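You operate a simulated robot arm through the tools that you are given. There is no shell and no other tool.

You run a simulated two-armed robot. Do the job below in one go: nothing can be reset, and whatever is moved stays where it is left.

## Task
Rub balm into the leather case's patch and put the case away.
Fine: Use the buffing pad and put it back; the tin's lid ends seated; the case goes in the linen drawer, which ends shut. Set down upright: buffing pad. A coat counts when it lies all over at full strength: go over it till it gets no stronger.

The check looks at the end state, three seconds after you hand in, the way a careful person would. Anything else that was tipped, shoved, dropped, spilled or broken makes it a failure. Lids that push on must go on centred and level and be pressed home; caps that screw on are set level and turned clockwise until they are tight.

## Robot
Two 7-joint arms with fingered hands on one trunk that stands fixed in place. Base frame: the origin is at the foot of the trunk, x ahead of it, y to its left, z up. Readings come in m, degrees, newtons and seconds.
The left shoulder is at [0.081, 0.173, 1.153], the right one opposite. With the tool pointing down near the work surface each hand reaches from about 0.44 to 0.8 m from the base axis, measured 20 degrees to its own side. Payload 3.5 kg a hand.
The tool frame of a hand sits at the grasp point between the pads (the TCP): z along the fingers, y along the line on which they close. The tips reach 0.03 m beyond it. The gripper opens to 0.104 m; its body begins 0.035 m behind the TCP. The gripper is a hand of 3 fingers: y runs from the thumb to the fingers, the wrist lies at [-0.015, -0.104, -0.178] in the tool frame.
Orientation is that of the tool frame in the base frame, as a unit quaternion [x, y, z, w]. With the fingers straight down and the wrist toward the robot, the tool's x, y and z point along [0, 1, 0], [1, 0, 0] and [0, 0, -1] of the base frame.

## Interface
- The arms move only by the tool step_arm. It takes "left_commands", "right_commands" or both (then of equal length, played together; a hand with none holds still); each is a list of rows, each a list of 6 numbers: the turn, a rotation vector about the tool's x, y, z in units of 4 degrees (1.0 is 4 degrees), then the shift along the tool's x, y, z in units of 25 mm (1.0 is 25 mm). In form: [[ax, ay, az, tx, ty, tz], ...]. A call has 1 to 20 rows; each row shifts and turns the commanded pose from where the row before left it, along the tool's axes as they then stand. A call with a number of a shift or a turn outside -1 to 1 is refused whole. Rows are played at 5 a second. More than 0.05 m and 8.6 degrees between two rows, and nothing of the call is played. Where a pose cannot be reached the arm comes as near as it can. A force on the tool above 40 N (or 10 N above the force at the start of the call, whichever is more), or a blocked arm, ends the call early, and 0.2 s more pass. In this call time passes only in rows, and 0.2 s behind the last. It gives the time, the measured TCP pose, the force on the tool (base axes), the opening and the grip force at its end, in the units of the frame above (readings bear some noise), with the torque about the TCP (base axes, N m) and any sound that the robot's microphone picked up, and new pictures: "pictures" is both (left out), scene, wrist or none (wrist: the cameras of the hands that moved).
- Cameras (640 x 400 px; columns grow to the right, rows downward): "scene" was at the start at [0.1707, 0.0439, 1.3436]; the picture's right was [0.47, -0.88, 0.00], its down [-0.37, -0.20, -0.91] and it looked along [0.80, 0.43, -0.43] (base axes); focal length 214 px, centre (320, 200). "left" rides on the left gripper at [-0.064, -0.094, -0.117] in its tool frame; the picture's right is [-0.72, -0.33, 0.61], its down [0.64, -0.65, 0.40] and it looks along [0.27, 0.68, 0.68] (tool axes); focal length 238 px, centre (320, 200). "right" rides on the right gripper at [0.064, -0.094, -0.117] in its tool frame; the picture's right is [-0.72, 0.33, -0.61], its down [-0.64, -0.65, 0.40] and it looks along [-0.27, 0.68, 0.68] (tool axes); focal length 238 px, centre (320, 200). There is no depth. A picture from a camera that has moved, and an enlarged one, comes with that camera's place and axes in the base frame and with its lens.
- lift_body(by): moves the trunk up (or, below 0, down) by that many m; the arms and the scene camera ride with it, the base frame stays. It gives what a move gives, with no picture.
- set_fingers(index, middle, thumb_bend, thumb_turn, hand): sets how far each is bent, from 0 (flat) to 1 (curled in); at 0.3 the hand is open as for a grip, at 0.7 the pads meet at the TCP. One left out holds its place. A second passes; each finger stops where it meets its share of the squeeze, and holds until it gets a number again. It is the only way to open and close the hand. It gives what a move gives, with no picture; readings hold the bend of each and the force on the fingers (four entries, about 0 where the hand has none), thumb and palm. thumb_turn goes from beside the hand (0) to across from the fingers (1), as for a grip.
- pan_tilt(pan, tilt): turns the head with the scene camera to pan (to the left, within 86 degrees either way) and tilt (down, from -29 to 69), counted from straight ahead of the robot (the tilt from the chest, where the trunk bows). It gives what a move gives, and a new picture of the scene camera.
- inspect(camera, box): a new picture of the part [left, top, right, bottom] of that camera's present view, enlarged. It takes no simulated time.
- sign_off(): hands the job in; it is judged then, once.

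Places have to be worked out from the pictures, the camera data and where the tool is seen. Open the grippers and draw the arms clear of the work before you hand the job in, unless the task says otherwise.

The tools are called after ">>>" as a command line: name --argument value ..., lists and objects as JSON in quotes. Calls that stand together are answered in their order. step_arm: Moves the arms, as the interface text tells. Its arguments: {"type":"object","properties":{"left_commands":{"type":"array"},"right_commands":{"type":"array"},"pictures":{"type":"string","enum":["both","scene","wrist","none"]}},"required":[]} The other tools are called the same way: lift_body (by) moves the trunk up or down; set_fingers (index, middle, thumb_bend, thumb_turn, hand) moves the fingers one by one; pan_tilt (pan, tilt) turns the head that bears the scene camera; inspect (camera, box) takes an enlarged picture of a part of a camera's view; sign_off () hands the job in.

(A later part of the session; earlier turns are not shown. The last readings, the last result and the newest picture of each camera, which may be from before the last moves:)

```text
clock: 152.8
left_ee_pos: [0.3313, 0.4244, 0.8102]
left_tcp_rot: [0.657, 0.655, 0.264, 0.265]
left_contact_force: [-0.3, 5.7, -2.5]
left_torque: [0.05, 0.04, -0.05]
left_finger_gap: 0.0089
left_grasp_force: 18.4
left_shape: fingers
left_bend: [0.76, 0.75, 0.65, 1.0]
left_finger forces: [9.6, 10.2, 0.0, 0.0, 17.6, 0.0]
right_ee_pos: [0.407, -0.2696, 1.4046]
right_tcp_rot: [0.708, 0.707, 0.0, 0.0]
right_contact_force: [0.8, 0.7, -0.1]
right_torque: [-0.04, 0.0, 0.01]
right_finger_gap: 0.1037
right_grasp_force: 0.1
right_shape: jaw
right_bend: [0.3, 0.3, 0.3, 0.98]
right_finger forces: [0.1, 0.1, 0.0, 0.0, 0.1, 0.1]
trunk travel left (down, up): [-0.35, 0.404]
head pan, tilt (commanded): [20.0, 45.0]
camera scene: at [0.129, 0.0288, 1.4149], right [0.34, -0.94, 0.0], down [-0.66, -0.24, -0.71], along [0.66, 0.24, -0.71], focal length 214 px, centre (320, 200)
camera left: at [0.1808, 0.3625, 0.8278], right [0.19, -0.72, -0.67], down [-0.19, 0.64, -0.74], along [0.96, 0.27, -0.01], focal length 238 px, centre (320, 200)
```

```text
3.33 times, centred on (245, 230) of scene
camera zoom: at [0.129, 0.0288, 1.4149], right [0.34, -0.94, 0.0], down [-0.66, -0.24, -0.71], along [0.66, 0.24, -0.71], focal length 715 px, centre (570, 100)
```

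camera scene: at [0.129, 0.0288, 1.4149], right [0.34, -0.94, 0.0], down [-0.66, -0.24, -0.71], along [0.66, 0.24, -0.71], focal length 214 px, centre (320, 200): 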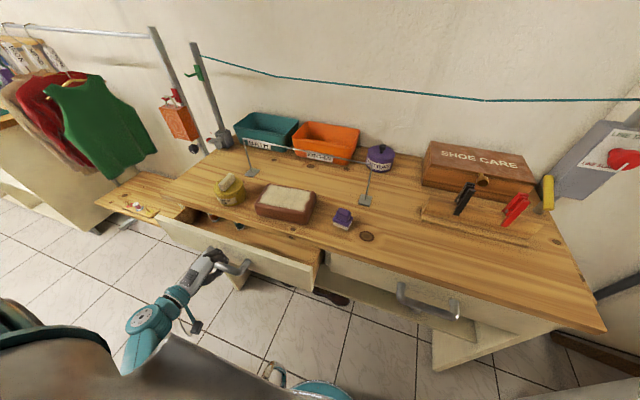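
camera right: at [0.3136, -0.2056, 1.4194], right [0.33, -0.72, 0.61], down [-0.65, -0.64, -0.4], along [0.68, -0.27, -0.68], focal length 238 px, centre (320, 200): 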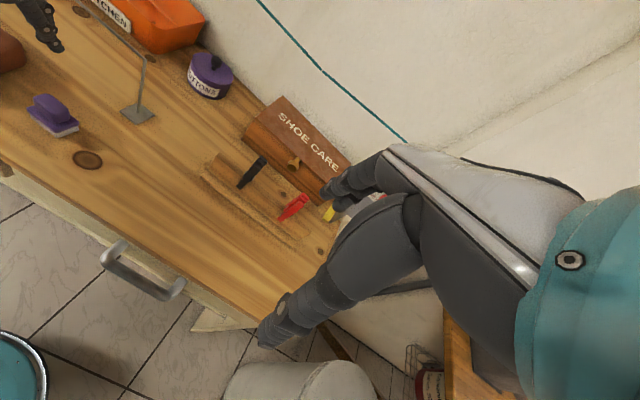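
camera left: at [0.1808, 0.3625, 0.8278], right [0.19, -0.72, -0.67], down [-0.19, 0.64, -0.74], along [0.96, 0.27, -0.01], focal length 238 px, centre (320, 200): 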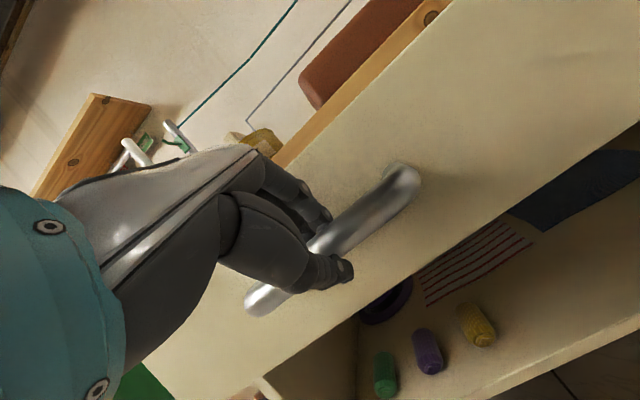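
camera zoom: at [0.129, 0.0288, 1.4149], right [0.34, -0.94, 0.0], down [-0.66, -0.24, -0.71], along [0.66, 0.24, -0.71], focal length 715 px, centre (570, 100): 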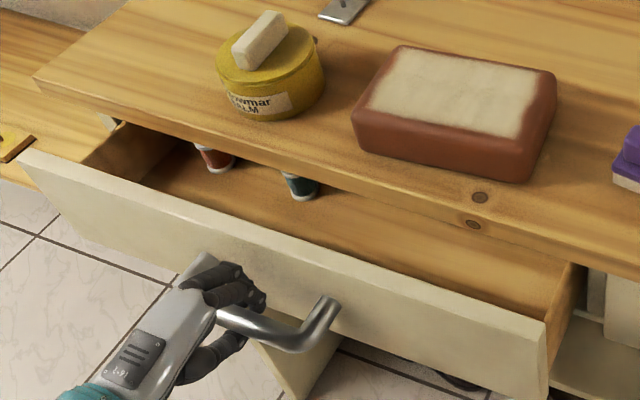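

The left drawer slid out ~7 cm and I can see some small items inside. I'll zoom in to see what kind of drawer this is.

>>> inspect --camera "scene" --box '[180, 195, 260, 245]'

>>> step_arm --left_commands '[[0, 0, 0, 0, -0.6, -0.58], [0, 0, 0, 0, -0.6, -0.58], [0, 0, 0, 0, -0.6, -0.58], [0, 0, 0, 0, 0, 0]]' --pictures "both"

>>> inspect --camera "scene" --box '[160, 190, 330, 310]'

```text
8.00 times, centred on (220, 220) of scene
camera zoom: at [0.129, 0.0288, 1.4149], right [0.34, -0.94, 0.0], down [-0.66, -0.24, -0.71], along [0.66, 0.24, -0.71], focal length 1716 px, centre (1120, 40)
```

zoom: 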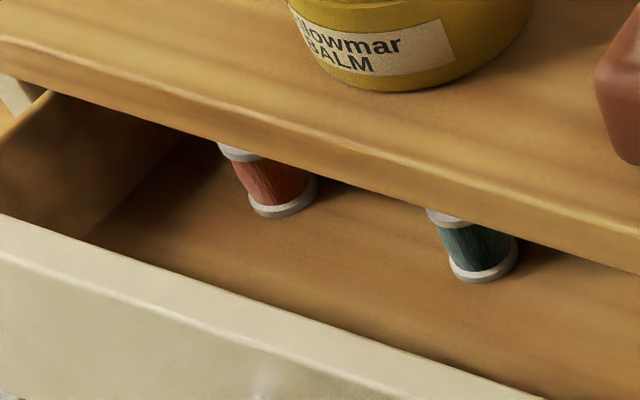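

```text
clock: 153.8
left_ee_pos: [0.271, 0.4281, 0.8124]
left_tcp_rot: [0.66, 0.651, 0.267, 0.263]
left_contact_force: [2.0, -13.4, -18.3]
left_torque: [-0.16, 0.1, -0.2]
left_finger_gap: 0.0102
left_grasp_force: 20.3
left_shape: fingers
left_bend: [0.76, 0.75, 0.64, 1.0]
left_finger forces: [8.8, 9.5, 0.1, 0.0, 21.3, 0.1]
right_ee_pos: [0.41, -0.2699, 1.4028]
right_tcp_rot: [0.707, 0.708, 0.0, -0.001]
right_contact_force: [0.3, -0.1, 0.3]
right_torque: [0.02, 0.0, 0.0]
right_finger_gap: 0.1037
right_grasp_force: 0.0
right_shape: jaw
right_bend: [0.3, 0.3, 0.3, 0.98]
right_finger forces: [0.0, 0.0, 0.0, 0.0, 0.0, 0.0]
trunk travel left (down, up): [-0.35, 0.404]
head pan, tilt (commanded): [20.0, 45.0]
camera scene: at [0.1299, 0.0281, 1.4147], right [0.34, -0.94, 0.0], down [-0.67, -0.24, -0.71], along [0.66, 0.24, -0.71], focal length 214 px, centre (320, 200)
camera left: at [0.1204, 0.3655, 0.8296], right [0.18, -0.71, -0.67], down [-0.18, 0.65, -0.74], along [0.97, 0.26, -0.01], focal length 238 px, centre (320, 200)
```

scene: 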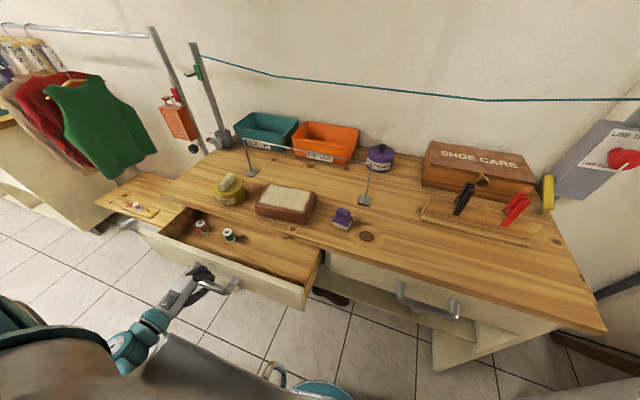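
left: 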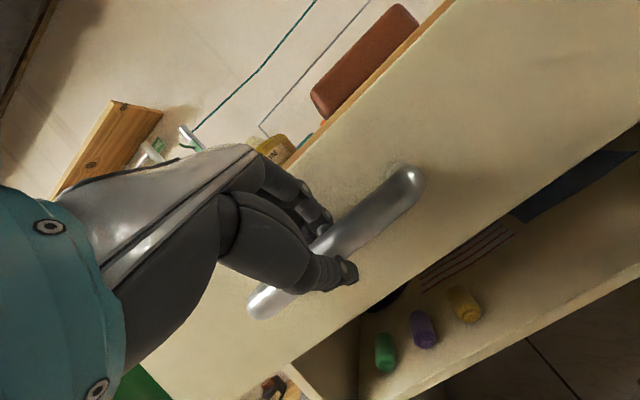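

```text
3.33 times, centred on (245, 250) of scene
camera zoom: at [0.1299, 0.0281, 1.4147], right [0.34, -0.94, 0.0], down [-0.67, -0.24, -0.71], along [0.66, 0.24, -0.71], focal length 715 px, centre (570, 33)
```

zoom: 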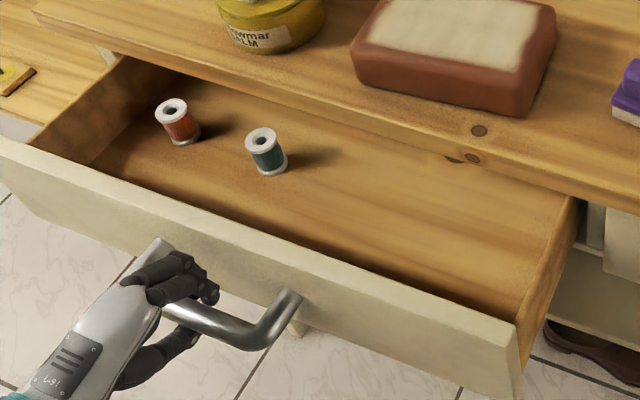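

This drawer holds only two thread reels, so it's the thread drawer; the linen drawer must be the right-hand one. I'll bring the right hand down to the right drawer's handle to check, mirroring what I did here.

>>> step_arm --right_commands '[[0, 0, 0, 0.33, -0.22, 0.98], [0, 0, 0, 0.33, -0.22, 0.98], [0, 0, 0, 0.33, -0.22, 0.98], [0, 0, 0, 0.33, -0.22, 0.98], [0, 0, 0, 0.33, -0.22, 0.98], [0, 0, 0, 0.33, -0.22, 0.98], [0, 0, 0, 0.33, -0.22, 0.98], [0, 0, 0, 0.33, -0.22, 0.98], [0, 0, 0, 0.33, -0.22, 0.98], [0, 0, 0, 0.33, -0.22, 0.98], [0, 0, 0, 0.33, -0.22, 0.98]]' --pictures "none"

>>> set_fingers --hand "right" --index 0.5 --middle 0.5 --thumb_bend 0.5 --thumb_turn 1.0

>>> step_arm --right_commands '[[-1, 0, 0, 0, 0, 0], [-1, 0, 0, 0, 0, 0], [-1, 0, 0, 0, 0, 0], [-1, 0, 0, 0, 0, 0], [-1, 0, 0, 0, 0, 0], [-1, 0, 0, 0, 0, 0], [-1, 0, 0, 0, 0, 0], [-1, 0, 0, 0, 0, 0], [-1, 0, 0, 0, 0, 0], [-1, 0, 0, 0, 0, 0], [-1, 0, 0, 0, 0, 0]]' --pictures "both"

```text
clock: 156.2
left_ee_pos: [0.2692, 0.4279, 0.8122]
left_tcp_rot: [0.659, 0.653, 0.266, 0.262]
left_contact_force: [0.1, -12.0, -14.2]
left_torque: [-0.14, 0.1, -0.17]
left_finger_gap: 0.0101
left_grasp_force: 19.2
left_shape: fingers
left_bend: [0.76, 0.75, 0.64, 1.0]
left_finger forces: [8.6, 9.6, 0.0, 0.1, 20.5, 0.1]
right_ee_pos: [0.3764, -0.1726, 1.1444]
right_tcp_rot: [0.708, 0.706, -0.001, 0.0]
right_contact_force: [0.1, 0.2, 0.6]
right_torque: [-0.02, -0.04, 0.04]
right_finger_gap: 0.1039
right_grasp_force: 0.1
right_shape: jaw
right_bend: [0.3, 0.3, 0.3, 0.98]
right_finger forces: [0.0, 0.1, 0.0, 0.1, 0.0, 0.0]
right hand out of reach, approached as far as the arm can: row 9, 10, 11
trunk travel left (down, up): [-0.35, 0.404]
head pan, tilt (commanded): [20.0, 45.0]
```

```text
clock: 157.2
left_ee_pos: [0.2682, 0.4284, 0.8114]
left_tcp_rot: [0.659, 0.652, 0.267, 0.262]
left_contact_force: [-0.7, -13.8, -16.8]
left_torque: [-0.16, 0.12, -0.17]
left_finger_gap: 0.0101
left_grasp_force: 19.4
left_shape: fingers
left_bend: [0.76, 0.75, 0.64, 1.0]
left_finger forces: [8.2, 9.2, 0.0, 0.1, 21.6, 0.1]
right_ee_pos: [0.3756, -0.1737, 1.1443]
right_tcp_rot: [0.707, 0.707, 0.0, -0.001]
right_contact_force: [-0.6, 0.1, 0.2]
right_torque: [-0.01, -0.01, 0.02]
right_finger_gap: 0.0523
right_grasp_force: 0.0
right_shape: fingers
right_bend: [0.5, 0.5, 0.5, 1.0]
right_finger forces: [0.1, 0.0, 0.0, 0.0, 0.0, 0.1]
trunk travel left (down, up): [-0.35, 0.404]
head pan, tilt (commanded): [20.0, 45.0]
```

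```text
clock: 159.6
left_ee_pos: [0.2716, 0.4292, 0.8125]
left_tcp_rot: [0.659, 0.653, 0.267, 0.262]
left_contact_force: [0.3, -13.1, -16.9]
left_torque: [-0.13, 0.09, -0.18]
left_finger_gap: 0.0102
left_grasp_force: 19.6
left_shape: fingers
left_bend: [0.76, 0.75, 0.64, 1.0]
left_finger forces: [8.5, 9.2, 0.0, 0.1, 21.5, 0.1]
right_ee_pos: [0.4614, -0.1339, 1.1611]
right_tcp_rot: [0.665, 0.677, 0.227, 0.219]
right_contact_force: [-1.3, -0.1, -0.4]
right_torque: [-0.03, -0.01, 0.01]
right_finger_gap: 0.0522
right_grasp_force: 0.1
right_shape: fingers
right_bend: [0.5, 0.5, 0.5, 1.0]
right_finger forces: [0.1, 0.0, 0.0, 0.0, 0.0, 0.0]
right hand out of reach, approached as far as the arm can: row 1, 2, 3, 4, 5, 6, 7, 8, 9, 10, 11
trunk travel left (down, up): [-0.35, 0.404]
head pan, tilt (commanded): [20.0, 45.0]
camera scene: at [0.1293, 0.0282, 1.4149], right [0.34, -0.94, 0.0], down [-0.66, -0.24, -0.71], along [0.66, 0.24, -0.71], focal length 214 px, centre (320, 200)
camera right: at [0.3144, -0.0742, 1.1992], right [-0.09, -0.73, 0.68], down [-0.27, -0.64, -0.72], along [0.96, -0.25, -0.14], focal length 238 px, centre (320, 200)
```

scene: 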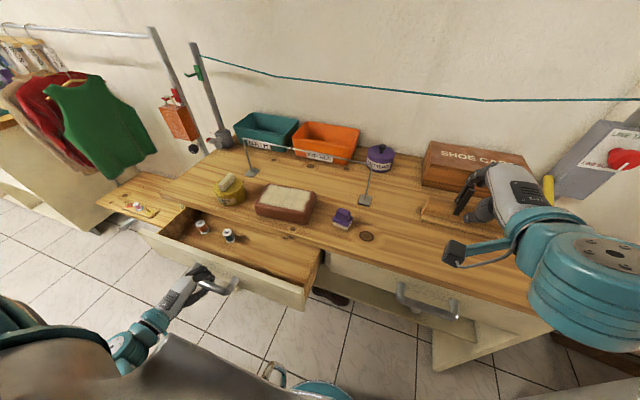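
right: 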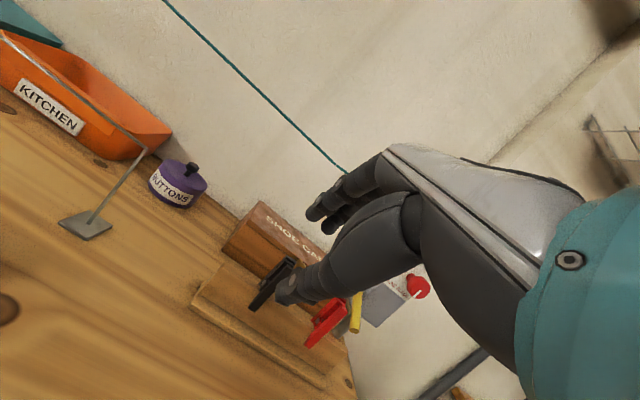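

The right arm can't fold that close at this height; I'll first close the left drawer again (slowly, so the reels don't topple), then reposition the trunk for the right side.

>>> step_arm --left_commands '[[0, 0, 0, 0, 0.15, 0.15], [0, 0, 0, 0, 0.22, 0.21], [0, 0, 0, 0, 0.22, 0.21], [0, 0, 0, 0, 0.22, 0.21], [0, 0, 0, 0, 0.22, 0.21], [0, 0, 0, 0, 0.22, 0.21], [0, 0, 0, 0, 0.22, 0.21], [0, 0, 0, 0, 0.22, 0.21], [0, 0, 0, 0, 0.22, 0.21], [0, 0, 0, 0, 0.22, 0.21], [0, 0, 0, 0, 0.22, 0.21], [0, 0, 0, 0, 0.22, 0.21], [0, 0, 0, 0, 0.22, 0.21], [0, 0, 0, 0, 0.22, 0.21], [0, 0, 0, 0, 0.22, 0.21], [0, 0, 0, 0, 0, 0]]' --pictures "scene"

>>> inspect --camera "scene" --box '[160, 170, 330, 290]'

```text
clock: 163.0
left_ee_pos: [0.3788, 0.4255, 0.8108]
left_tcp_rot: [0.656, 0.656, 0.265, 0.264]
left_contact_force: [-0.4, 6.1, -4.3]
left_torque: [0.1, 0.07, -0.04]
left_finger_gap: 0.0095
left_grasp_force: 18.1
left_shape: fingers
left_bend: [0.76, 0.75, 0.64, 1.0]
left_finger forces: [8.7, 9.7, 0.0, 0.1, 17.9, 0.1]
right_ee_pos: [0.461, -0.1326, 1.1615]
right_tcp_rot: [0.664, 0.679, 0.227, 0.219]
right_contact_force: [-0.2, -0.2, -0.7]
right_torque: [-0.01, -0.02, 0.01]
right_finger_gap: 0.0524
right_grasp_force: 0.0
right_shape: fingers
right_bend: [0.5, 0.5, 0.5, 1.0]
right_finger forces: [0.1, 0.1, 0.1, 0.0, 0.1, 0.1]
trunk travel left (down, up): [-0.35, 0.404]
head pan, tilt (commanded): [20.0, 45.0]
camera scene: at [0.1292, 0.0293, 1.4149], right [0.34, -0.94, 0.0], down [-0.66, -0.24, -0.71], along [0.66, 0.24, -0.71], focal length 214 px, centre (320, 200)
```

scene: 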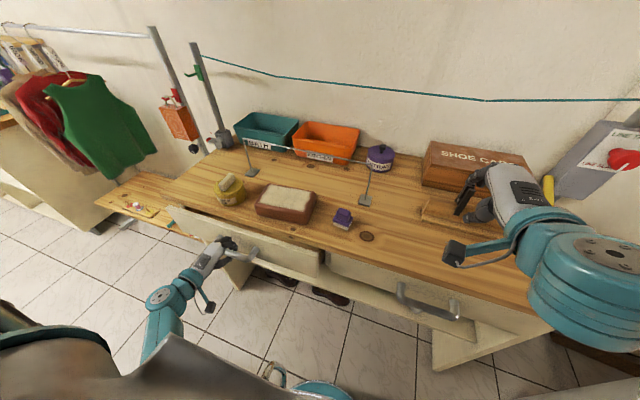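

```text
3.33 times, centred on (245, 230) of scene
camera zoom: at [0.1292, 0.0293, 1.4149], right [0.34, -0.94, 0.0], down [-0.66, -0.24, -0.71], along [0.66, 0.24, -0.71], focal length 715 px, centre (570, 100)
```

zoom: 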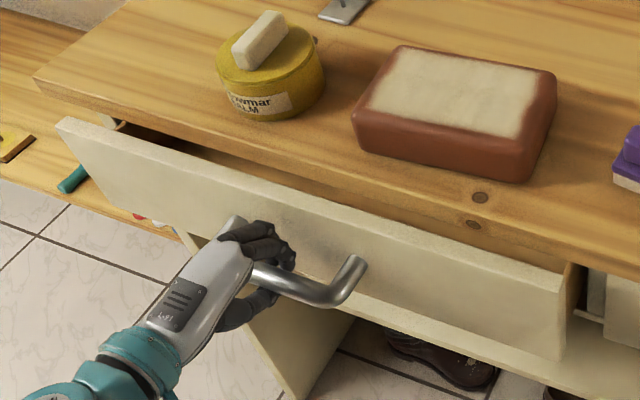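

Nearly closed. Pushing the remaining ~3 cm slowly until it stops.

>>> step_arm --left_commands '[[0, 0, 0, 0, 0.22, 0.21], [0, 0, 0, 0, 0.22, 0.21], [0, 0, 0, 0, 0.22, 0.21], [0, 0, 0, 0, 0.18, 0.17], [0, 0, 0, 0, 0.12, 0.11], [0, 0, 0, 0, 0, 0]]' --pictures "none"

>>> inspect --camera "scene" --box '[160, 170, 330, 290]'

```text
clock: 164.4
left_ee_pos: [0.4143, 0.4267, 0.8113]
left_tcp_rot: [0.656, 0.656, 0.264, 0.264]
left_contact_force: [-1.4, 5.2, -4.9]
left_torque: [0.02, 0.05, -0.01]
left_finger_gap: 0.0093
left_grasp_force: 18.3
left_shape: fingers
left_bend: [0.76, 0.75, 0.64, 1.0]
left_finger forces: [8.5, 9.5, 0.0, 0.0, 18.6, 0.1]
right_ee_pos: [0.4614, -0.1343, 1.1613]
right_tcp_rot: [0.665, 0.678, 0.226, 0.219]
right_contact_force: [0.4, -0.3, -0.1]
right_torque: [-0.01, 0.0, -0.01]
right_finger_gap: 0.0525
right_grasp_force: 0.0
right_shape: fingers
right_bend: [0.5, 0.5, 0.5, 1.0]
right_finger forces: [0.1, 0.0, 0.1, 0.1, 0.0, 0.0]
trunk travel left (down, up): [-0.35, 0.404]
head pan, tilt (commanded): [20.0, 45.0]
```

```text
3.33 times, centred on (245, 230) of scene
camera zoom: at [0.1291, 0.0292, 1.4149], right [0.34, -0.94, 0.0], down [-0.66, -0.24, -0.71], along [0.66, 0.24, -0.71], focal length 715 px, centre (570, 100)
```

zoom: 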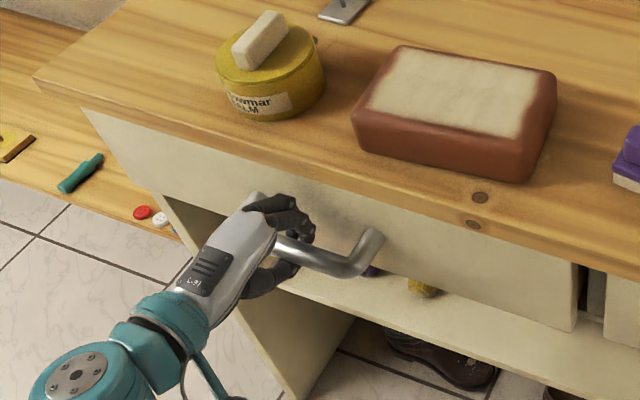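

Looks nearly flush. I'll keep pushing in small steps until I feel it stop.

>>> step_arm --left_commands '[[0, 0, 0, 0, 0.1, 0.1], [0, 0, 0, 0, 0.1, 0.1], [0, 0, 0, 0, 0.1, 0.1]]' --pictures "none"

>>> inspect --camera "scene" --box '[190, 200, 310, 280]'

```text
clock: 165.2
left_ee_pos: [0.4225, 0.4253, 0.8111]
left_tcp_rot: [0.656, 0.656, 0.264, 0.263]
left_contact_force: [-12.7, 2.4, -6.5]
left_torque: [0.0, 0.28, -0.01]
left_finger_gap: 0.0092
left_grasp_force: 18.9
left_shape: fingers
left_bend: [0.76, 0.75, 0.64, 1.0]
left_finger forces: [7.0, 7.6, 0.1, 0.0, 23.9, 0.0]
right_ee_pos: [0.4603, -0.1327, 1.1626]
right_tcp_rot: [0.664, 0.678, 0.227, 0.22]
right_contact_force: [0.4, 0.0, 0.5]
right_torque: [0.0, 0.02, 0.01]
right_finger_gap: 0.0525
right_grasp_force: 0.1
right_shape: fingers
right_bend: [0.5, 0.5, 0.5, 1.0]
right_finger forces: [0.0, 0.1, 0.0, 0.0, 0.0, 0.0]
trunk travel left (down, up): [-0.35, 0.404]
head pan, tilt (commanded): [20.0, 45.0]
```

```text
5.00 times, centred on (250, 240) of scene
camera zoom: at [0.128, 0.0292, 1.415], right [0.34, -0.94, 0.0], down [-0.66, -0.24, -0.71], along [0.67, 0.24, -0.71], focal length 1072 px, centre (670, 0)
```

zoom: 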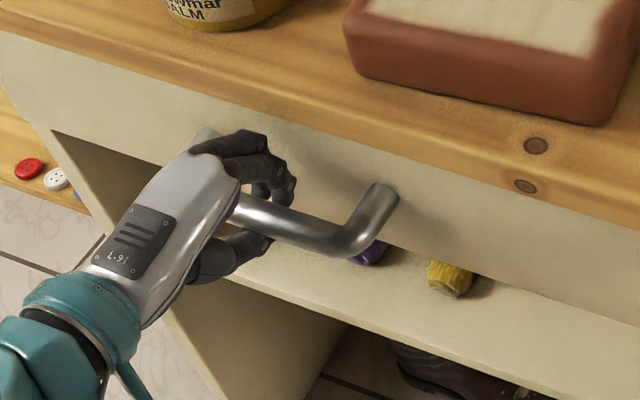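

The drawer is fully shut (handle back at its original spot, 13 N stop). Releasing the handle and backing the left hand out and up the way it came.

>>> set_fingers --hand "left" --index 0.5 --middle 0.5 --thumb_bend 0.5

>>> step_arm --left_commands '[[0, 0, 0, 0, -0.2, -0.8], [0, 0, 0, 0, 0, -1], [0, 0, 0, 0, 0, -1], [0, 0, 0, 0, 0, -1], [0, 0, 0, 0, 0.82, -0.7], [0, 0, 0, 0, 0.82, -0.7], [0, 0, 0, 0, 0.82, -0.7], [0, 0, 0, 0, 0.82, -0.7], [0, 0, 0, 0, 0.82, -0.7], [0, 0, 0, 0, 0.82, -0.7], [0, 0, 0, 0, 0.82, -0.7], [0, 0, 0, 0, 0, 0]]' --pictures "both"

```text
clock: 166.2
left_ee_pos: [0.4215, 0.4243, 0.8127]
left_tcp_rot: [0.656, 0.655, 0.265, 0.265]
left_contact_force: [-22.1, -3.3, -3.4]
left_torque: [-0.1, 0.06, 0.01]
left_finger_gap: 0.04
left_grasp_force: 11.5
left_shape: fingers
left_bend: [0.59, 0.58, 0.5, 1.0]
left_finger forces: [9.9, 12.5, 0.0, 0.1, 0.1, 0.1]
right_ee_pos: [0.4588, -0.1344, 1.1623]
right_tcp_rot: [0.664, 0.677, 0.227, 0.22]
right_contact_force: [0.6, 0.3, 0.0]
right_torque: [0.03, -0.02, 0.02]
right_finger_gap: 0.0524
right_grasp_force: 0.1
right_shape: fingers
right_bend: [0.5, 0.5, 0.5, 1.0]
right_finger forces: [0.0, 0.1, 0.0, 0.0, 0.0, 0.0]
trunk travel left (down, up): [-0.35, 0.404]
head pan, tilt (commanded): [20.0, 45.0]
```

```text
clock: 168.8
left_ee_pos: [0.371, 0.426, 1.0651]
left_tcp_rot: [0.656, 0.655, 0.265, 0.264]
left_contact_force: [0.1, 0.2, -0.2]
left_torque: [0.0, -0.02, -0.02]
left_finger_gap: 0.0517
left_grasp_force: 0.1
left_shape: fingers
left_bend: [0.5, 0.5, 0.5, 1.0]
left_finger forces: [0.0, 0.0, 0.0, 0.0, 0.0, 0.1]
right_ee_pos: [0.4619, -0.1351, 1.1619]
right_tcp_rot: [0.664, 0.678, 0.226, 0.218]
right_contact_force: [-0.4, 0.1, 0.8]
right_torque: [-0.01, 0.01, -0.03]
right_finger_gap: 0.0524
right_grasp_force: 0.0
right_shape: fingers
right_bend: [0.5, 0.5, 0.5, 1.0]
right_finger forces: [0.0, 0.0, 0.0, 0.1, 0.1, 0.1]
trunk travel left (down, up): [-0.35, 0.404]
head pan, tilt (commanded): [20.0, 45.0]
camera scene: at [0.1288, 0.0283, 1.415], right [0.34, -0.94, 0.0], down [-0.66, -0.24, -0.71], along [0.66, 0.24, -0.71], focal length 214 px, centre (320, 200)
camera left: at [0.2216, 0.3625, 1.083], right [0.19, -0.72, -0.67], down [-0.19, 0.64, -0.74], along [0.96, 0.27, -0.01], focal length 238 px, centre (320, 200)
```

scene: 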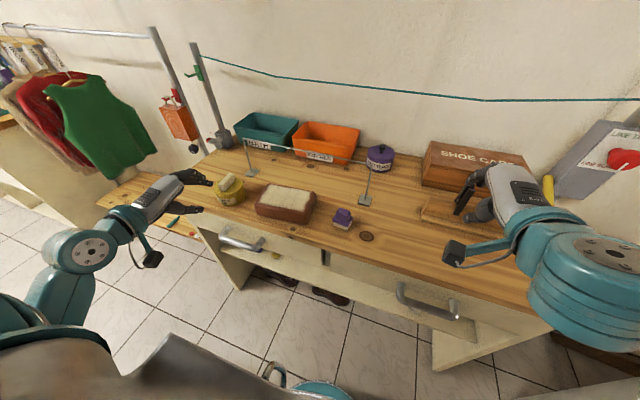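
left: 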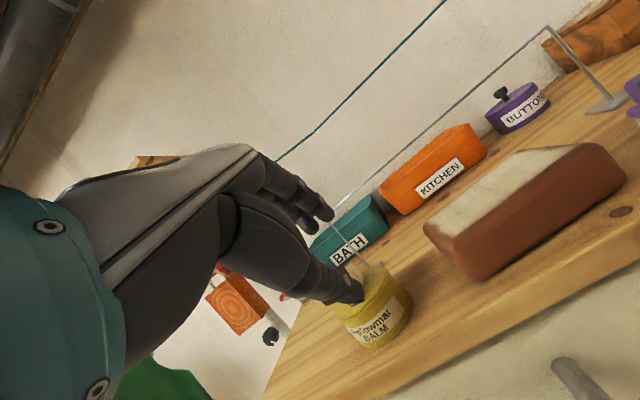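

The left hand is clear and the drawer shut. Now I'll raise the trunk 0.12 m so the right arm has room to fold down in front of the right drawer.

>>> lift_body --by 0.12

>>> step_arm --right_commands '[[0, 0, 0, -0.3, -0.8, -0.5], [0, 0, 0, -0.3, -0.8, -0.3], [0, 0, 0, -0.3, -0.8, 0.2], [0, 0, 0, -0.3, -0.8, 0.6], [0, 0, 0, -0.2, -0.8, 0.8], [0, 0, 0, 0, -0.8, 0.8], [0, 0, 0, 0, -0.8, 0.8]]' --pictures "both"

```text
clock: 170.3
left_ee_pos: [0.3736, 0.4248, 1.1846]
left_tcp_rot: [0.656, 0.655, 0.264, 0.265]
left_contact_force: [-0.9, -0.9, 0.1]
left_torque: [0.01, 0.03, -0.01]
left_finger_gap: 0.0521
left_grasp_force: 0.1
left_shape: fingers
left_bend: [0.5, 0.5, 0.5, 1.0]
left_finger forces: [0.0, 0.0, 0.1, 0.1, 0.0, 0.0]
right_ee_pos: [0.4623, -0.1336, 1.2816]
right_tcp_rot: [0.666, 0.668, 0.234, 0.235]
right_contact_force: [0.2, -1.8, -0.3]
right_torque: [0.0, -0.01, -0.01]
right_finger_gap: 0.0527
right_grasp_force: 0.0
right_shape: fingers
right_bend: [0.5, 0.5, 0.5, 1.0]
right_finger forces: [0.1, 0.0, 0.1, 0.1, 0.0, 0.0]
trunk travel left (down, up): [-0.47, 0.284]
head pan, tilt (commanded): [20.0, 45.0]
```

```text
clock: 171.9
left_ee_pos: [0.3725, 0.4257, 1.1845]
left_tcp_rot: [0.656, 0.655, 0.265, 0.265]
left_contact_force: [0.4, -0.4, -0.2]
left_torque: [-0.02, -0.03, -0.01]
left_finger_gap: 0.0519
left_grasp_force: 0.1
left_shape: fingers
left_bend: [0.5, 0.5, 0.5, 1.0]
left_finger forces: [0.0, 0.0, 0.0, 0.1, 0.0, 0.1]
right_ee_pos: [0.4153, -0.107, 1.1672]
right_tcp_rot: [0.667, 0.668, 0.234, 0.235]
right_contact_force: [-0.3, 0.2, -0.1]
right_torque: [0.03, 0.04, 0.01]
right_finger_gap: 0.0524
right_grasp_force: 0.0
right_shape: fingers
right_bend: [0.5, 0.5, 0.5, 1.0]
right_finger forces: [0.0, 0.0, 0.0, 0.1, 0.0, 0.0]
right hand out of reach, approached as far as the arm can: row 1, 2, 3, 4, 5, 6, 7
trunk travel left (down, up): [-0.47, 0.284]
head pan, tilt (commanded): [20.0, 45.0]
camera scene: at [0.1016, 0.0287, 1.5359], right [0.34, -0.94, 0.0], down [-0.66, -0.24, -0.71], along [0.66, 0.24, -0.71], focal length 214 px, centre (320, 200)
camera right: at [0.268, -0.0433, 1.2001], right [-0.13, -0.72, 0.68], down [-0.26, -0.64, -0.72], along [0.96, -0.27, -0.1], focal length 238 px, centre (320, 200)
```

scene: 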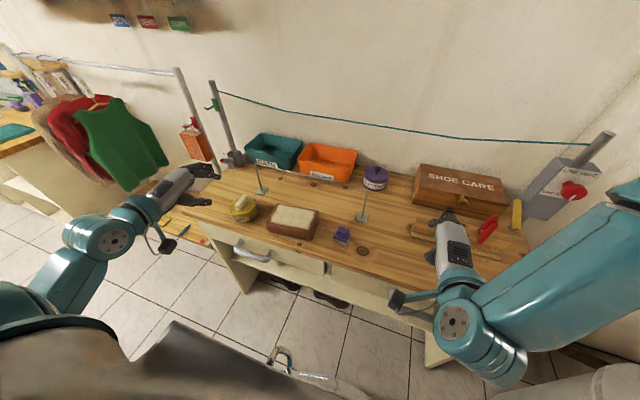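
right: 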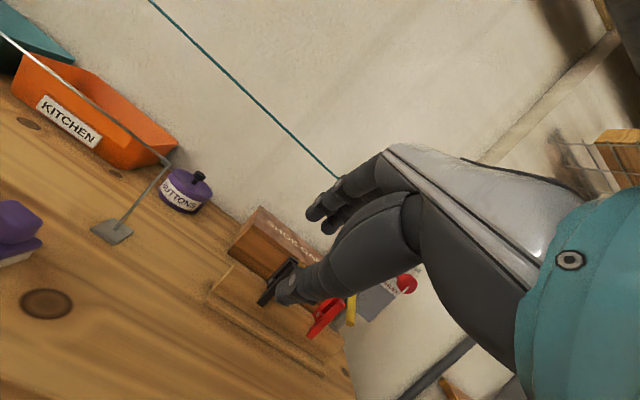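

The right arm was just at its minimum fold distance; going lower should free it. I'll continue down in front of the bench edge in steps.

>>> step_arm --right_commands '[[0, 0, 0, -0.1, -0.67, 0.9], [0, 0, 0, -0.1, -0.67, 0.9], [0, 0, 0, 0, -0.67, 0.9], [0, 0, 0, 0, -0.7, 0.85], [0, 0, 0, 0, -0.7, 0.8], [0, 0, 0, 0, 0, 0]]' --pictures "both"

```text
clock: 173.3
left_ee_pos: [0.372, 0.4247, 1.1849]
left_tcp_rot: [0.656, 0.655, 0.265, 0.265]
left_contact_force: [0.6, 0.2, 0.1]
left_torque: [0.01, 0.0, -0.01]
left_finger_gap: 0.0517
left_grasp_force: 0.1
left_shape: fingers
left_bend: [0.5, 0.5, 0.5, 1.0]
left_finger forces: [0.0, 0.0, 0.0, 0.0, 0.0, 0.1]
right_ee_pos: [0.4044, -0.0463, 1.0734]
right_tcp_rot: [0.667, 0.667, 0.234, 0.235]
right_contact_force: [0.2, -0.8, 0.2]
right_torque: [0.03, 0.02, -0.03]
right_finger_gap: 0.0525
right_grasp_force: 0.1
right_shape: fingers
right_bend: [0.5, 0.5, 0.5, 1.0]
right_finger forces: [0.0, 0.1, 0.0, 0.0, 0.0, 0.0]
right hand out of reach, approached as far as the arm can: row 1, 2, 3, 4, 5
trunk travel left (down, up): [-0.47, 0.284]
head pan, tilt (commanded): [20.0, 45.0]
camera scene: at [0.1013, 0.0281, 1.536], right [0.34, -0.94, 0.0], down [-0.66, -0.24, -0.71], along [0.66, 0.24, -0.71], focal length 214 px, centre (320, 200)
camera right: at [0.2571, 0.0161, 1.1055], right [-0.13, -0.72, 0.68], down [-0.26, -0.64, -0.72], along [0.96, -0.27, -0.1], focal length 238 px, centre (320, 200)
```

scene: 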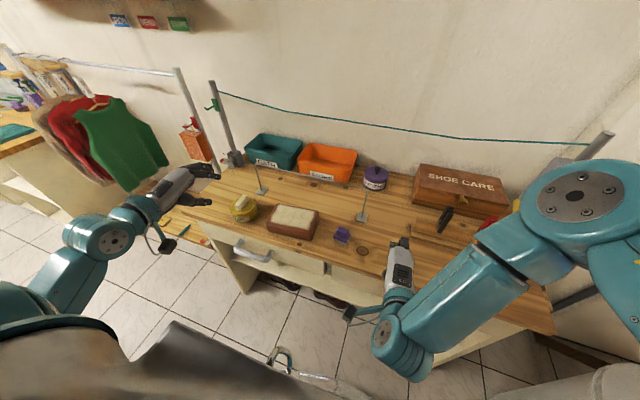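
right: 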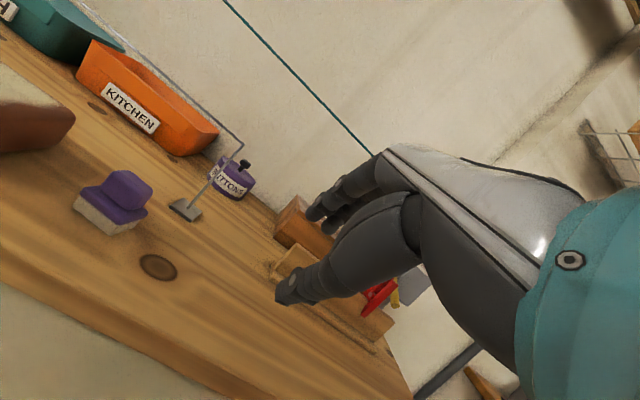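

The arm is stuck in an elbow-high posture and drifts inward. I'll mirror the left arm's successful route: lift and swing the right hand outward first, then fold down there and slide in toward the handle.

>>> step_arm --right_commands '[[0, 0, 0, -0.95, 0.45, -0.57], [0, 0, 0, -0.95, 0.45, -0.57], [0, 0, 0, -0.95, 0.45, -0.57], [0, 0, 0, -0.95, 0.45, -0.57], [0, 0, 0, -0.95, 0.45, -0.57], [0, 0, 0, -0.95, 0.45, -0.57], [0, 0, 0, -0.95, 0.45, -0.57], [0, 0, 0, -0.95, 0.45, -0.57], [0, 0, 0, -0.95, 0.45, -0.57], [0, 0, 0, -0.95, 0.45, -0.57], [0, 0, 0, -0.95, 0.45, -0.57]]' --pictures "both"

```text
clock: 175.7
left_ee_pos: [0.3716, 0.4244, 1.1846]
left_tcp_rot: [0.657, 0.655, 0.265, 0.265]
left_contact_force: [0.5, 0.0, 0.4]
left_torque: [0.03, 0.02, 0.0]
left_finger_gap: 0.0518
left_grasp_force: 0.1
left_shape: fingers
left_bend: [0.5, 0.5, 0.5, 1.0]
left_finger forces: [0.0, 0.0, 0.0, 0.1, 0.0, 0.1]
right_ee_pos: [0.4575, -0.1991, 1.3036]
right_tcp_rot: [0.665, 0.669, 0.234, 0.234]
right_contact_force: [0.4, 0.0, 0.4]
right_torque: [0.03, 0.02, -0.03]
right_finger_gap: 0.0523
right_grasp_force: 0.1
right_shape: fingers
right_bend: [0.5, 0.5, 0.5, 1.0]
right_finger forces: [0.0, 0.0, 0.0, 0.0, 0.0, 0.1]
right hand out of reach, approached as far as the arm can: row 1, 2, 3, 4, 5, 6, 7, 8, 9, 10, 11
trunk travel left (down, up): [-0.47, 0.284]
head pan, tilt (commanded): [20.0, 45.0]
camera scene: at [0.1008, 0.0271, 1.536], right [0.34, -0.94, 0.0], down [-0.66, -0.24, -0.71], along [0.66, 0.24, -0.71], focal length 214 px, centre (320, 200)
camera right: at [0.3106, -0.1376, 1.3359], right [-0.13, -0.72, 0.68], down [-0.26, -0.64, -0.72], along [0.96, -0.27, -0.1], focal length 238 px, centre (320, 200)
```

scene: 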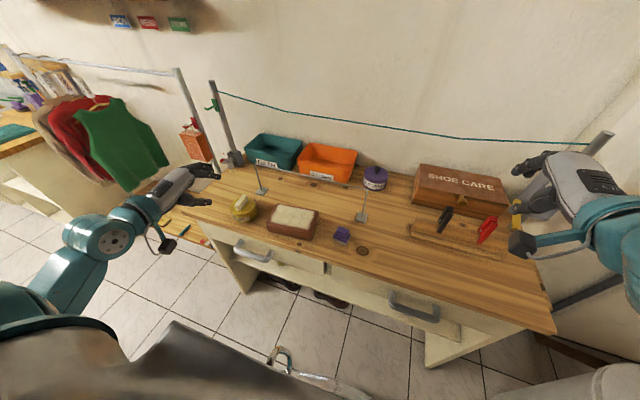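
right: 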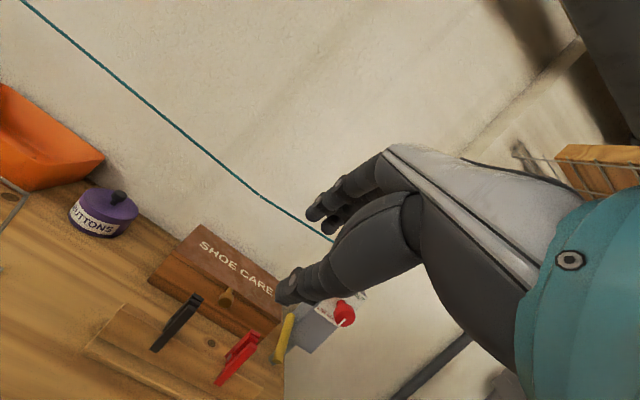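

I'll straighten the right hand to point down again, move it outward to the mirror position of where the left hand began (y≈−0.42), and pitch there.

>>> step_arm --right_commands '[[1, 0, 0, -0.5, 0, 0], [1, 0, 0, -0.5, 0, 0], [1, 0, 0, -0.5, 0, 0], [1, 0, 0, -0.5, 0, 0], [1, 0, 0, -0.5, 0, 0], [1, 0, 0, -0.5, 0, 0], [1, 0, 0, -0.5, 0, 0], [1, 0, 0, -0.5, 0, 0], [1, 0, 0, -0.5, 0, 0], [0.68, 0, 0, -0.5, 0, 0]]' --pictures "none"

```text
clock: 177.9
left_ee_pos: [0.3728, 0.424, 1.1838]
left_tcp_rot: [0.656, 0.655, 0.265, 0.264]
left_contact_force: [-0.3, -0.3, 0.0]
left_torque: [0.01, 0.01, -0.01]
left_finger_gap: 0.0519
left_grasp_force: 0.1
left_shape: fingers
left_bend: [0.5, 0.5, 0.5, 1.0]
left_finger forces: [0.0, 0.1, 0.0, 0.1, 0.0, 0.0]
right_ee_pos: [0.4582, -0.327, 1.3018]
right_tcp_rot: [0.705, 0.709, 0.0, 0.0]
right_contact_force: [0.2, 0.0, 1.0]
right_torque: [-0.03, 0.01, 0.04]
right_finger_gap: 0.0524
right_grasp_force: 0.0
right_shape: fingers
right_bend: [0.5, 0.5, 0.5, 1.0]
right_finger forces: [0.0, 0.0, 0.0, 0.1, 0.0, 0.0]
trunk travel left (down, up): [-0.47, 0.284]
head pan, tilt (commanded): [20.0, 45.0]
```

Straight and free again at (0.458, −0.327, 1.30). Moving out and back to (0.346, −0.423, 1.25), then pitching 44°.

>>> step_arm --right_commands '[[0, 0, 0, -0.77, -0.9, 0.4], [0, 0, 0, -0.77, -0.9, 0.4], [0, 0, 0, -0.77, -0.9, 0.4], [0, 0, 0, -0.77, -0.9, 0.4], [0, 0, 0, -0.77, -0.9, 0.4], [-1, 0, 0, 0, 0, 0], [-1, 0, 0, 0, 0, 0], [-1, 0, 0, 0, 0, 0], [-1, 0, 0, 0, 0, 0], [-1, 0, 0, 0, 0, 0], [-1, 0, 0, 0, 0, 0], [-1, 0, 0, 0, 0, 0], [-1, 0, 0, 0, 0, 0], [-1, 0, 0, 0, 0, 0], [-1, 0, 0, 0, 0, 0], [-1, 0, 0, 0, 0, 0]]' --pictures "scene"

```text
clock: 181.3
left_ee_pos: [0.3725, 0.4248, 1.1842]
left_tcp_rot: [0.656, 0.655, 0.264, 0.266]
left_contact_force: [0.3, -0.1, -1.0]
left_torque: [-0.06, 0.0, 0.06]
left_finger_gap: 0.0518
left_grasp_force: 0.0
left_shape: fingers
left_bend: [0.5, 0.5, 0.5, 1.0]
left_finger forces: [0.0, 0.0, 0.1, 0.0, 0.0, 0.0]
right_ee_pos: [0.3459, -0.4222, 1.2512]
right_tcp_rot: [0.654, 0.657, 0.266, 0.265]
right_contact_force: [0.7, 0.0, 0.0]
right_torque: [0.01, 0.03, -0.01]
right_finger_gap: 0.0523
right_grasp_force: 0.1
right_shape: fingers
right_bend: [0.5, 0.5, 0.5, 1.0]
right_finger forces: [0.0, 0.0, 0.0, 0.0, 0.0, 0.0]
trunk travel left (down, up): [-0.47, 0.284]
head pan, tilt (commanded): [20.0, 45.0]
camera scene: at [0.1012, 0.0282, 1.5359], right [0.34, -0.94, 0.0], down [-0.66, -0.24, -0.71], along [0.66, 0.24, -0.71], focal length 214 px, centre (320, 200)
```

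scene: 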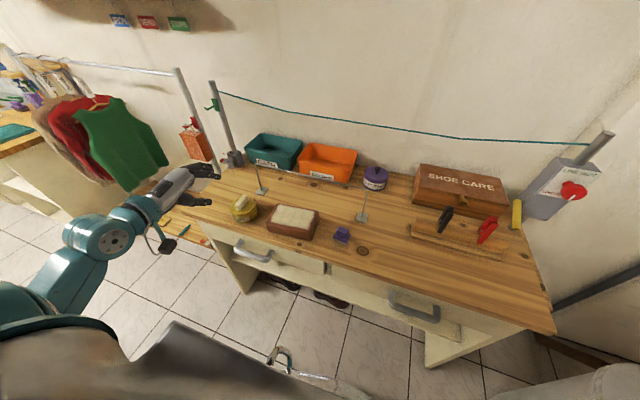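

The mirror pose is reachable. Now lowering the right hand straight down in front of the bench to handle height.

>>> step_arm --right_commands '[[0, 0, 0, 0, -0.77, 0.8], [0, 0, 0, 0, -0.77, 0.8], [0, 0, 0, 0, -0.77, 0.8], [0, 0, 0, 0, -0.77, 0.8], [0, 0, 0, 0, -0.77, 0.8], [0, 0, 0, 0, -0.77, 0.8], [0, 0, 0, 0, -0.77, 0.8], [0, 0, 0, 0, -0.77, 0.8], [0, 0, 0, 0, -0.77, 0.8], [0, 0, 0, 0, -0.77, 0.8], [0, 0, 0, 0, -0.77, 0.8], [0, 0, 0, 0, -0.77, 0.8], [0, 0, 0, 0, -0.77, 0.8]]' --pictures "both"

```text
clock: 184.1
left_ee_pos: [0.3716, 0.4234, 1.1854]
left_tcp_rot: [0.656, 0.655, 0.265, 0.265]
left_contact_force: [0.3, -0.4, -0.1]
left_torque: [0.0, -0.04, 0.01]
left_finger_gap: 0.0517
left_grasp_force: 0.0
left_shape: fingers
left_bend: [0.5, 0.5, 0.5, 1.0]
left_finger forces: [0.0, 0.0, 0.0, 0.0, 0.0, 0.0]
right_ee_pos: [0.2655, -0.4968, 1.0591]
right_tcp_rot: [0.655, 0.657, 0.265, 0.265]
right_contact_force: [-0.9, 0.8, 0.5]
right_torque: [0.0, -0.03, 0.01]
right_finger_gap: 0.0523
right_grasp_force: 0.1
right_shape: fingers
right_bend: [0.5, 0.5, 0.5, 1.0]
right_finger forces: [0.1, 0.1, 0.0, 0.1, 0.1, 0.0]
right hand out of reach, approached as far as the arm can: row 5, 6, 7, 8, 9, 10, 11, 12, 13
trunk travel left (down, up): [-0.47, 0.284]
head pan, tilt (commanded): [20.0, 45.0]
camera scene: at [0.1013, 0.0282, 1.5359], right [0.34, -0.94, 0.0], down [-0.66, -0.24, -0.71], along [0.66, 0.24, -0.71], focal length 214 px, centre (320, 200)
camera right: at [0.1172, -0.4346, 1.0769], right [-0.19, -0.72, 0.67], down [-0.19, -0.64, -0.74], along [0.96, -0.26, -0.01], focal length 238 px, centre (320, 200)
```

scene: 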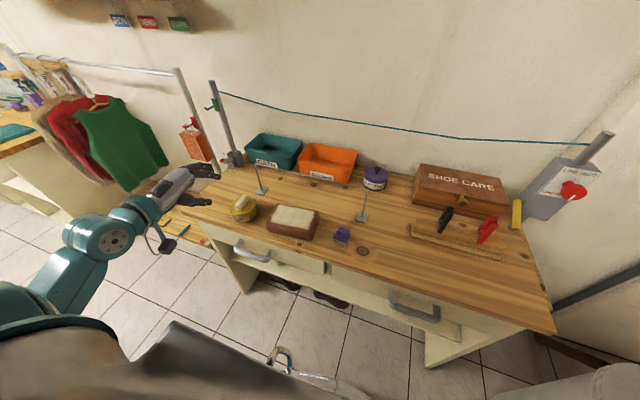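
right: 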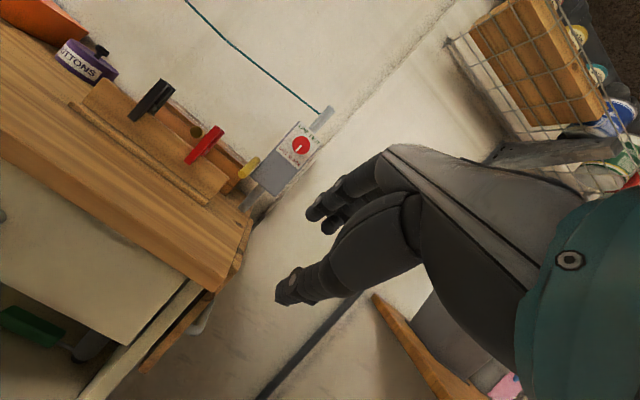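

The right arm still hits a limit that the left didn't, so its elbow posture must differ. I'll turn the head to look at the right arm.

>>> pan_tilt --pan -45 --tilt 45

```text
clock: 185.4
left_ee_pos: [0.3724, 0.4255, 1.1847]
left_tcp_rot: [0.656, 0.655, 0.265, 0.265]
left_contact_force: [0.2, -1.0, -0.1]
left_torque: [0.02, -0.01, 0.0]
left_finger_gap: 0.052
left_grasp_force: 0.2
left_shape: fingers
left_bend: [0.5, 0.5, 0.5, 1.0]
left_finger forces: [0.0, 0.0, 0.0, 0.0, 0.0, 0.1]
right_ee_pos: [0.2674, -0.4977, 1.0584]
right_tcp_rot: [0.654, 0.657, 0.265, 0.264]
right_contact_force: [-0.5, -0.1, -0.4]
right_torque: [-0.02, -0.04, 0.01]
right_finger_gap: 0.0523
right_grasp_force: 0.1
right_shape: fingers
right_bend: [0.5, 0.5, 0.5, 1.0]
right_finger forces: [0.0, 0.1, 0.0, 0.1, 0.1, 0.1]
trunk travel left (down, up): [-0.47, 0.284]
head pan, tilt (commanded): [-45.0, 45.0]
camera scene: at [0.0825, -0.057, 1.5359], right [-0.71, -0.71, 0.0], down [-0.5, 0.5, -0.71], along [0.5, -0.5, -0.71], focal length 214 px, centre (320, 200)
```

scene: 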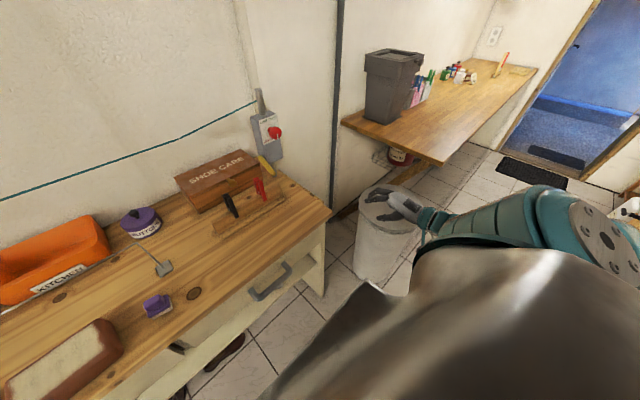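

The right elbow is held out high, which limits the wrist pitch. A shallower pitch (24°) should work with the arm hanging down, so I'll reduce the pitch and then move in front of the right handle.

>>> step_arm --right_commands '[[1, 0, 0, 0, 0, 0], [1, 0, 0, 0, 0, 0], [1, 0, 0, 0, 0, 0], [1, 0, 0, 0, 0, 0], [1, 0, 0, 0, 0, 0], [0, 0, 0, 0.8, 0.5, -0.3], [0, 0, 0, 0.8, 0.5, -0.3], [0, 0, 0, 0.8, 0.5, 0], [0, 0, 0, 0.8, 0.5, 0], [0, 0, 0, 0.8, 0.5, 0], [0, 0, 0, 0.8, 0.5, 0.3], [0, 0, 0, 0.8, 0.3, 0.3], [0, 0, 0, 0.8, 0, 0.5], [0, 0, 0, 0.8, 0, 0.5], [0, 0, 0, 0.8, 0, 0.5], [0, 0, 0, 0.8, 0, 0.5], [0, 0, 0, 0.8, 0, 0.5]]' --pictures "both"

```text
clock: 189.0
left_ee_pos: [0.3716, 0.425, 1.1861]
left_tcp_rot: [0.656, 0.655, 0.265, 0.265]
left_contact_force: [-0.4, -0.5, 0.2]
left_torque: [-0.01, -0.02, -0.01]
left_finger_gap: 0.0516
left_grasp_force: 0.1
left_shape: fingers
left_bend: [0.5, 0.5, 0.5, 1.0]
left_finger forces: [0.0, 0.0, 0.1, 0.1, 0.0, 0.0]
right_ee_pos: [0.3247, -0.3714, 1.1221]
right_tcp_rot: [0.689, 0.694, 0.149, 0.146]
right_contact_force: [0.4, 0.1, 0.1]
right_torque: [-0.02, 0.01, 0.02]
right_finger_gap: 0.0524
right_grasp_force: 0.1
right_shape: fingers
right_bend: [0.5, 0.5, 0.5, 1.0]
right_finger forces: [0.0, 0.1, 0.1, 0.0, 0.1, 0.0]
right hand out of reach, approached as far as the arm can: row 11, 12, 13, 14, 15, 16, 17
trunk travel left (down, up): [-0.47, 0.284]
head pan, tilt (commanded): [-45.0, 45.0]
camera scene: at [0.0824, -0.057, 1.5359], right [-0.71, -0.71, 0.0], down [-0.5, 0.5, -0.71], along [0.5, -0.5, -0.71], focal length 214 px, centre (320, 200)
camera right: at [0.1903, -0.3091, 1.1887], right [0.05, -0.72, 0.69], down [-0.43, -0.64, -0.64], along [0.9, -0.26, -0.34], focal length 238 px, centre (320, 200)
```

scene: 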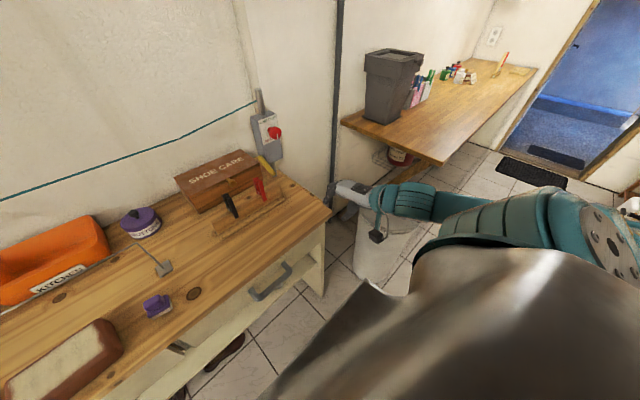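
right: 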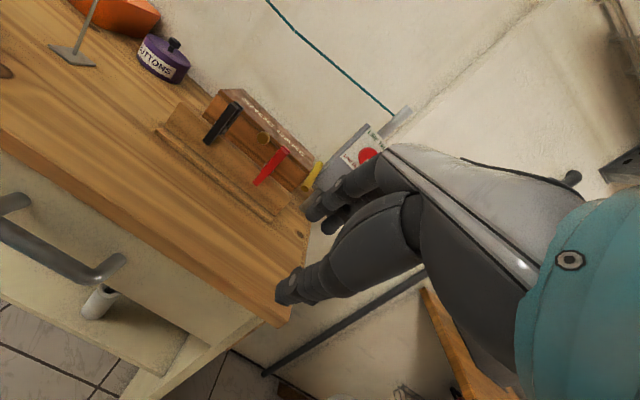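

The right elbow remains high. I'll point the hand straight down, move it out past the bench's right end, and lower it there so the arm stretches and the elbow drops.

>>> step_arm --right_commands '[[1, 0, 0, -0.8, 0, -0.2], [1, 0, 0, -0.8, 0, -0.2], [1, 0, 0, -0.8, 0, 0], [1, 0, 0, -0.8, 0, 0], [1, 0, 0, -0.8, 0, 0], [1, 0, 0, -0.8, 0, 0.3], [0, 0, 0, -0.8, 0, 0.6], [0, 0, 0, -0.6, 0, 0.9], [0, 0, 0, 0, 0, 0.9], [0, 0, 0, 0, 0, 0.9], [0, 0, 0, 0, 0, 0.9], [0, 0, 0, 0, 0, 0.9], [0, 0, 0, 0, 0, 0.9]]' --pictures "scene"

```text
clock: 191.8
left_ee_pos: [0.373, 0.4244, 1.1842]
left_tcp_rot: [0.656, 0.655, 0.265, 0.266]
left_contact_force: [-0.2, -0.2, 0.2]
left_torque: [0.0, -0.01, -0.01]
left_finger_gap: 0.0519
left_grasp_force: 0.1
left_shape: fingers
left_bend: [0.5, 0.5, 0.5, 1.0]
left_finger forces: [0.0, 0.0, 0.0, 0.1, 0.1, 0.1]
right_ee_pos: [0.3236, -0.5259, 0.9722]
right_tcp_rot: [0.706, 0.708, 0.001, -0.001]
right_contact_force: [0.8, -0.3, 0.6]
right_torque: [-0.02, 0.02, -0.01]
right_finger_gap: 0.0524
right_grasp_force: 0.1
right_shape: fingers
right_bend: [0.5, 0.5, 0.5, 1.0]
right_finger forces: [0.0, 0.0, 0.0, 0.0, 0.1, 0.0]
trunk travel left (down, up): [-0.47, 0.284]
head pan, tilt (commanded): [-45.0, 45.0]
camera scene: at [0.0827, -0.0573, 1.5359], right [-0.71, -0.71, 0.0], down [-0.5, 0.5, -0.71], along [0.5, -0.5, -0.71], focal length 214 px, centre (320, 200)
```

scene: 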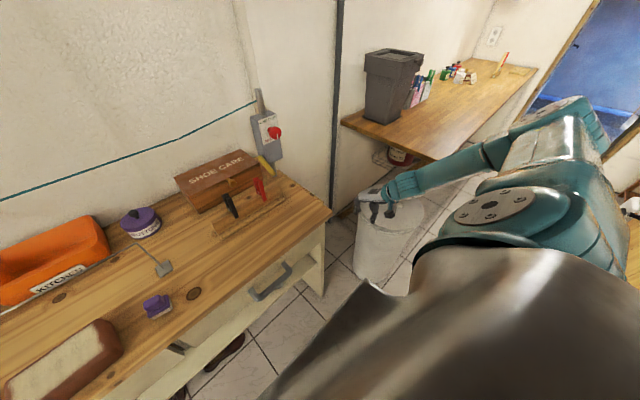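

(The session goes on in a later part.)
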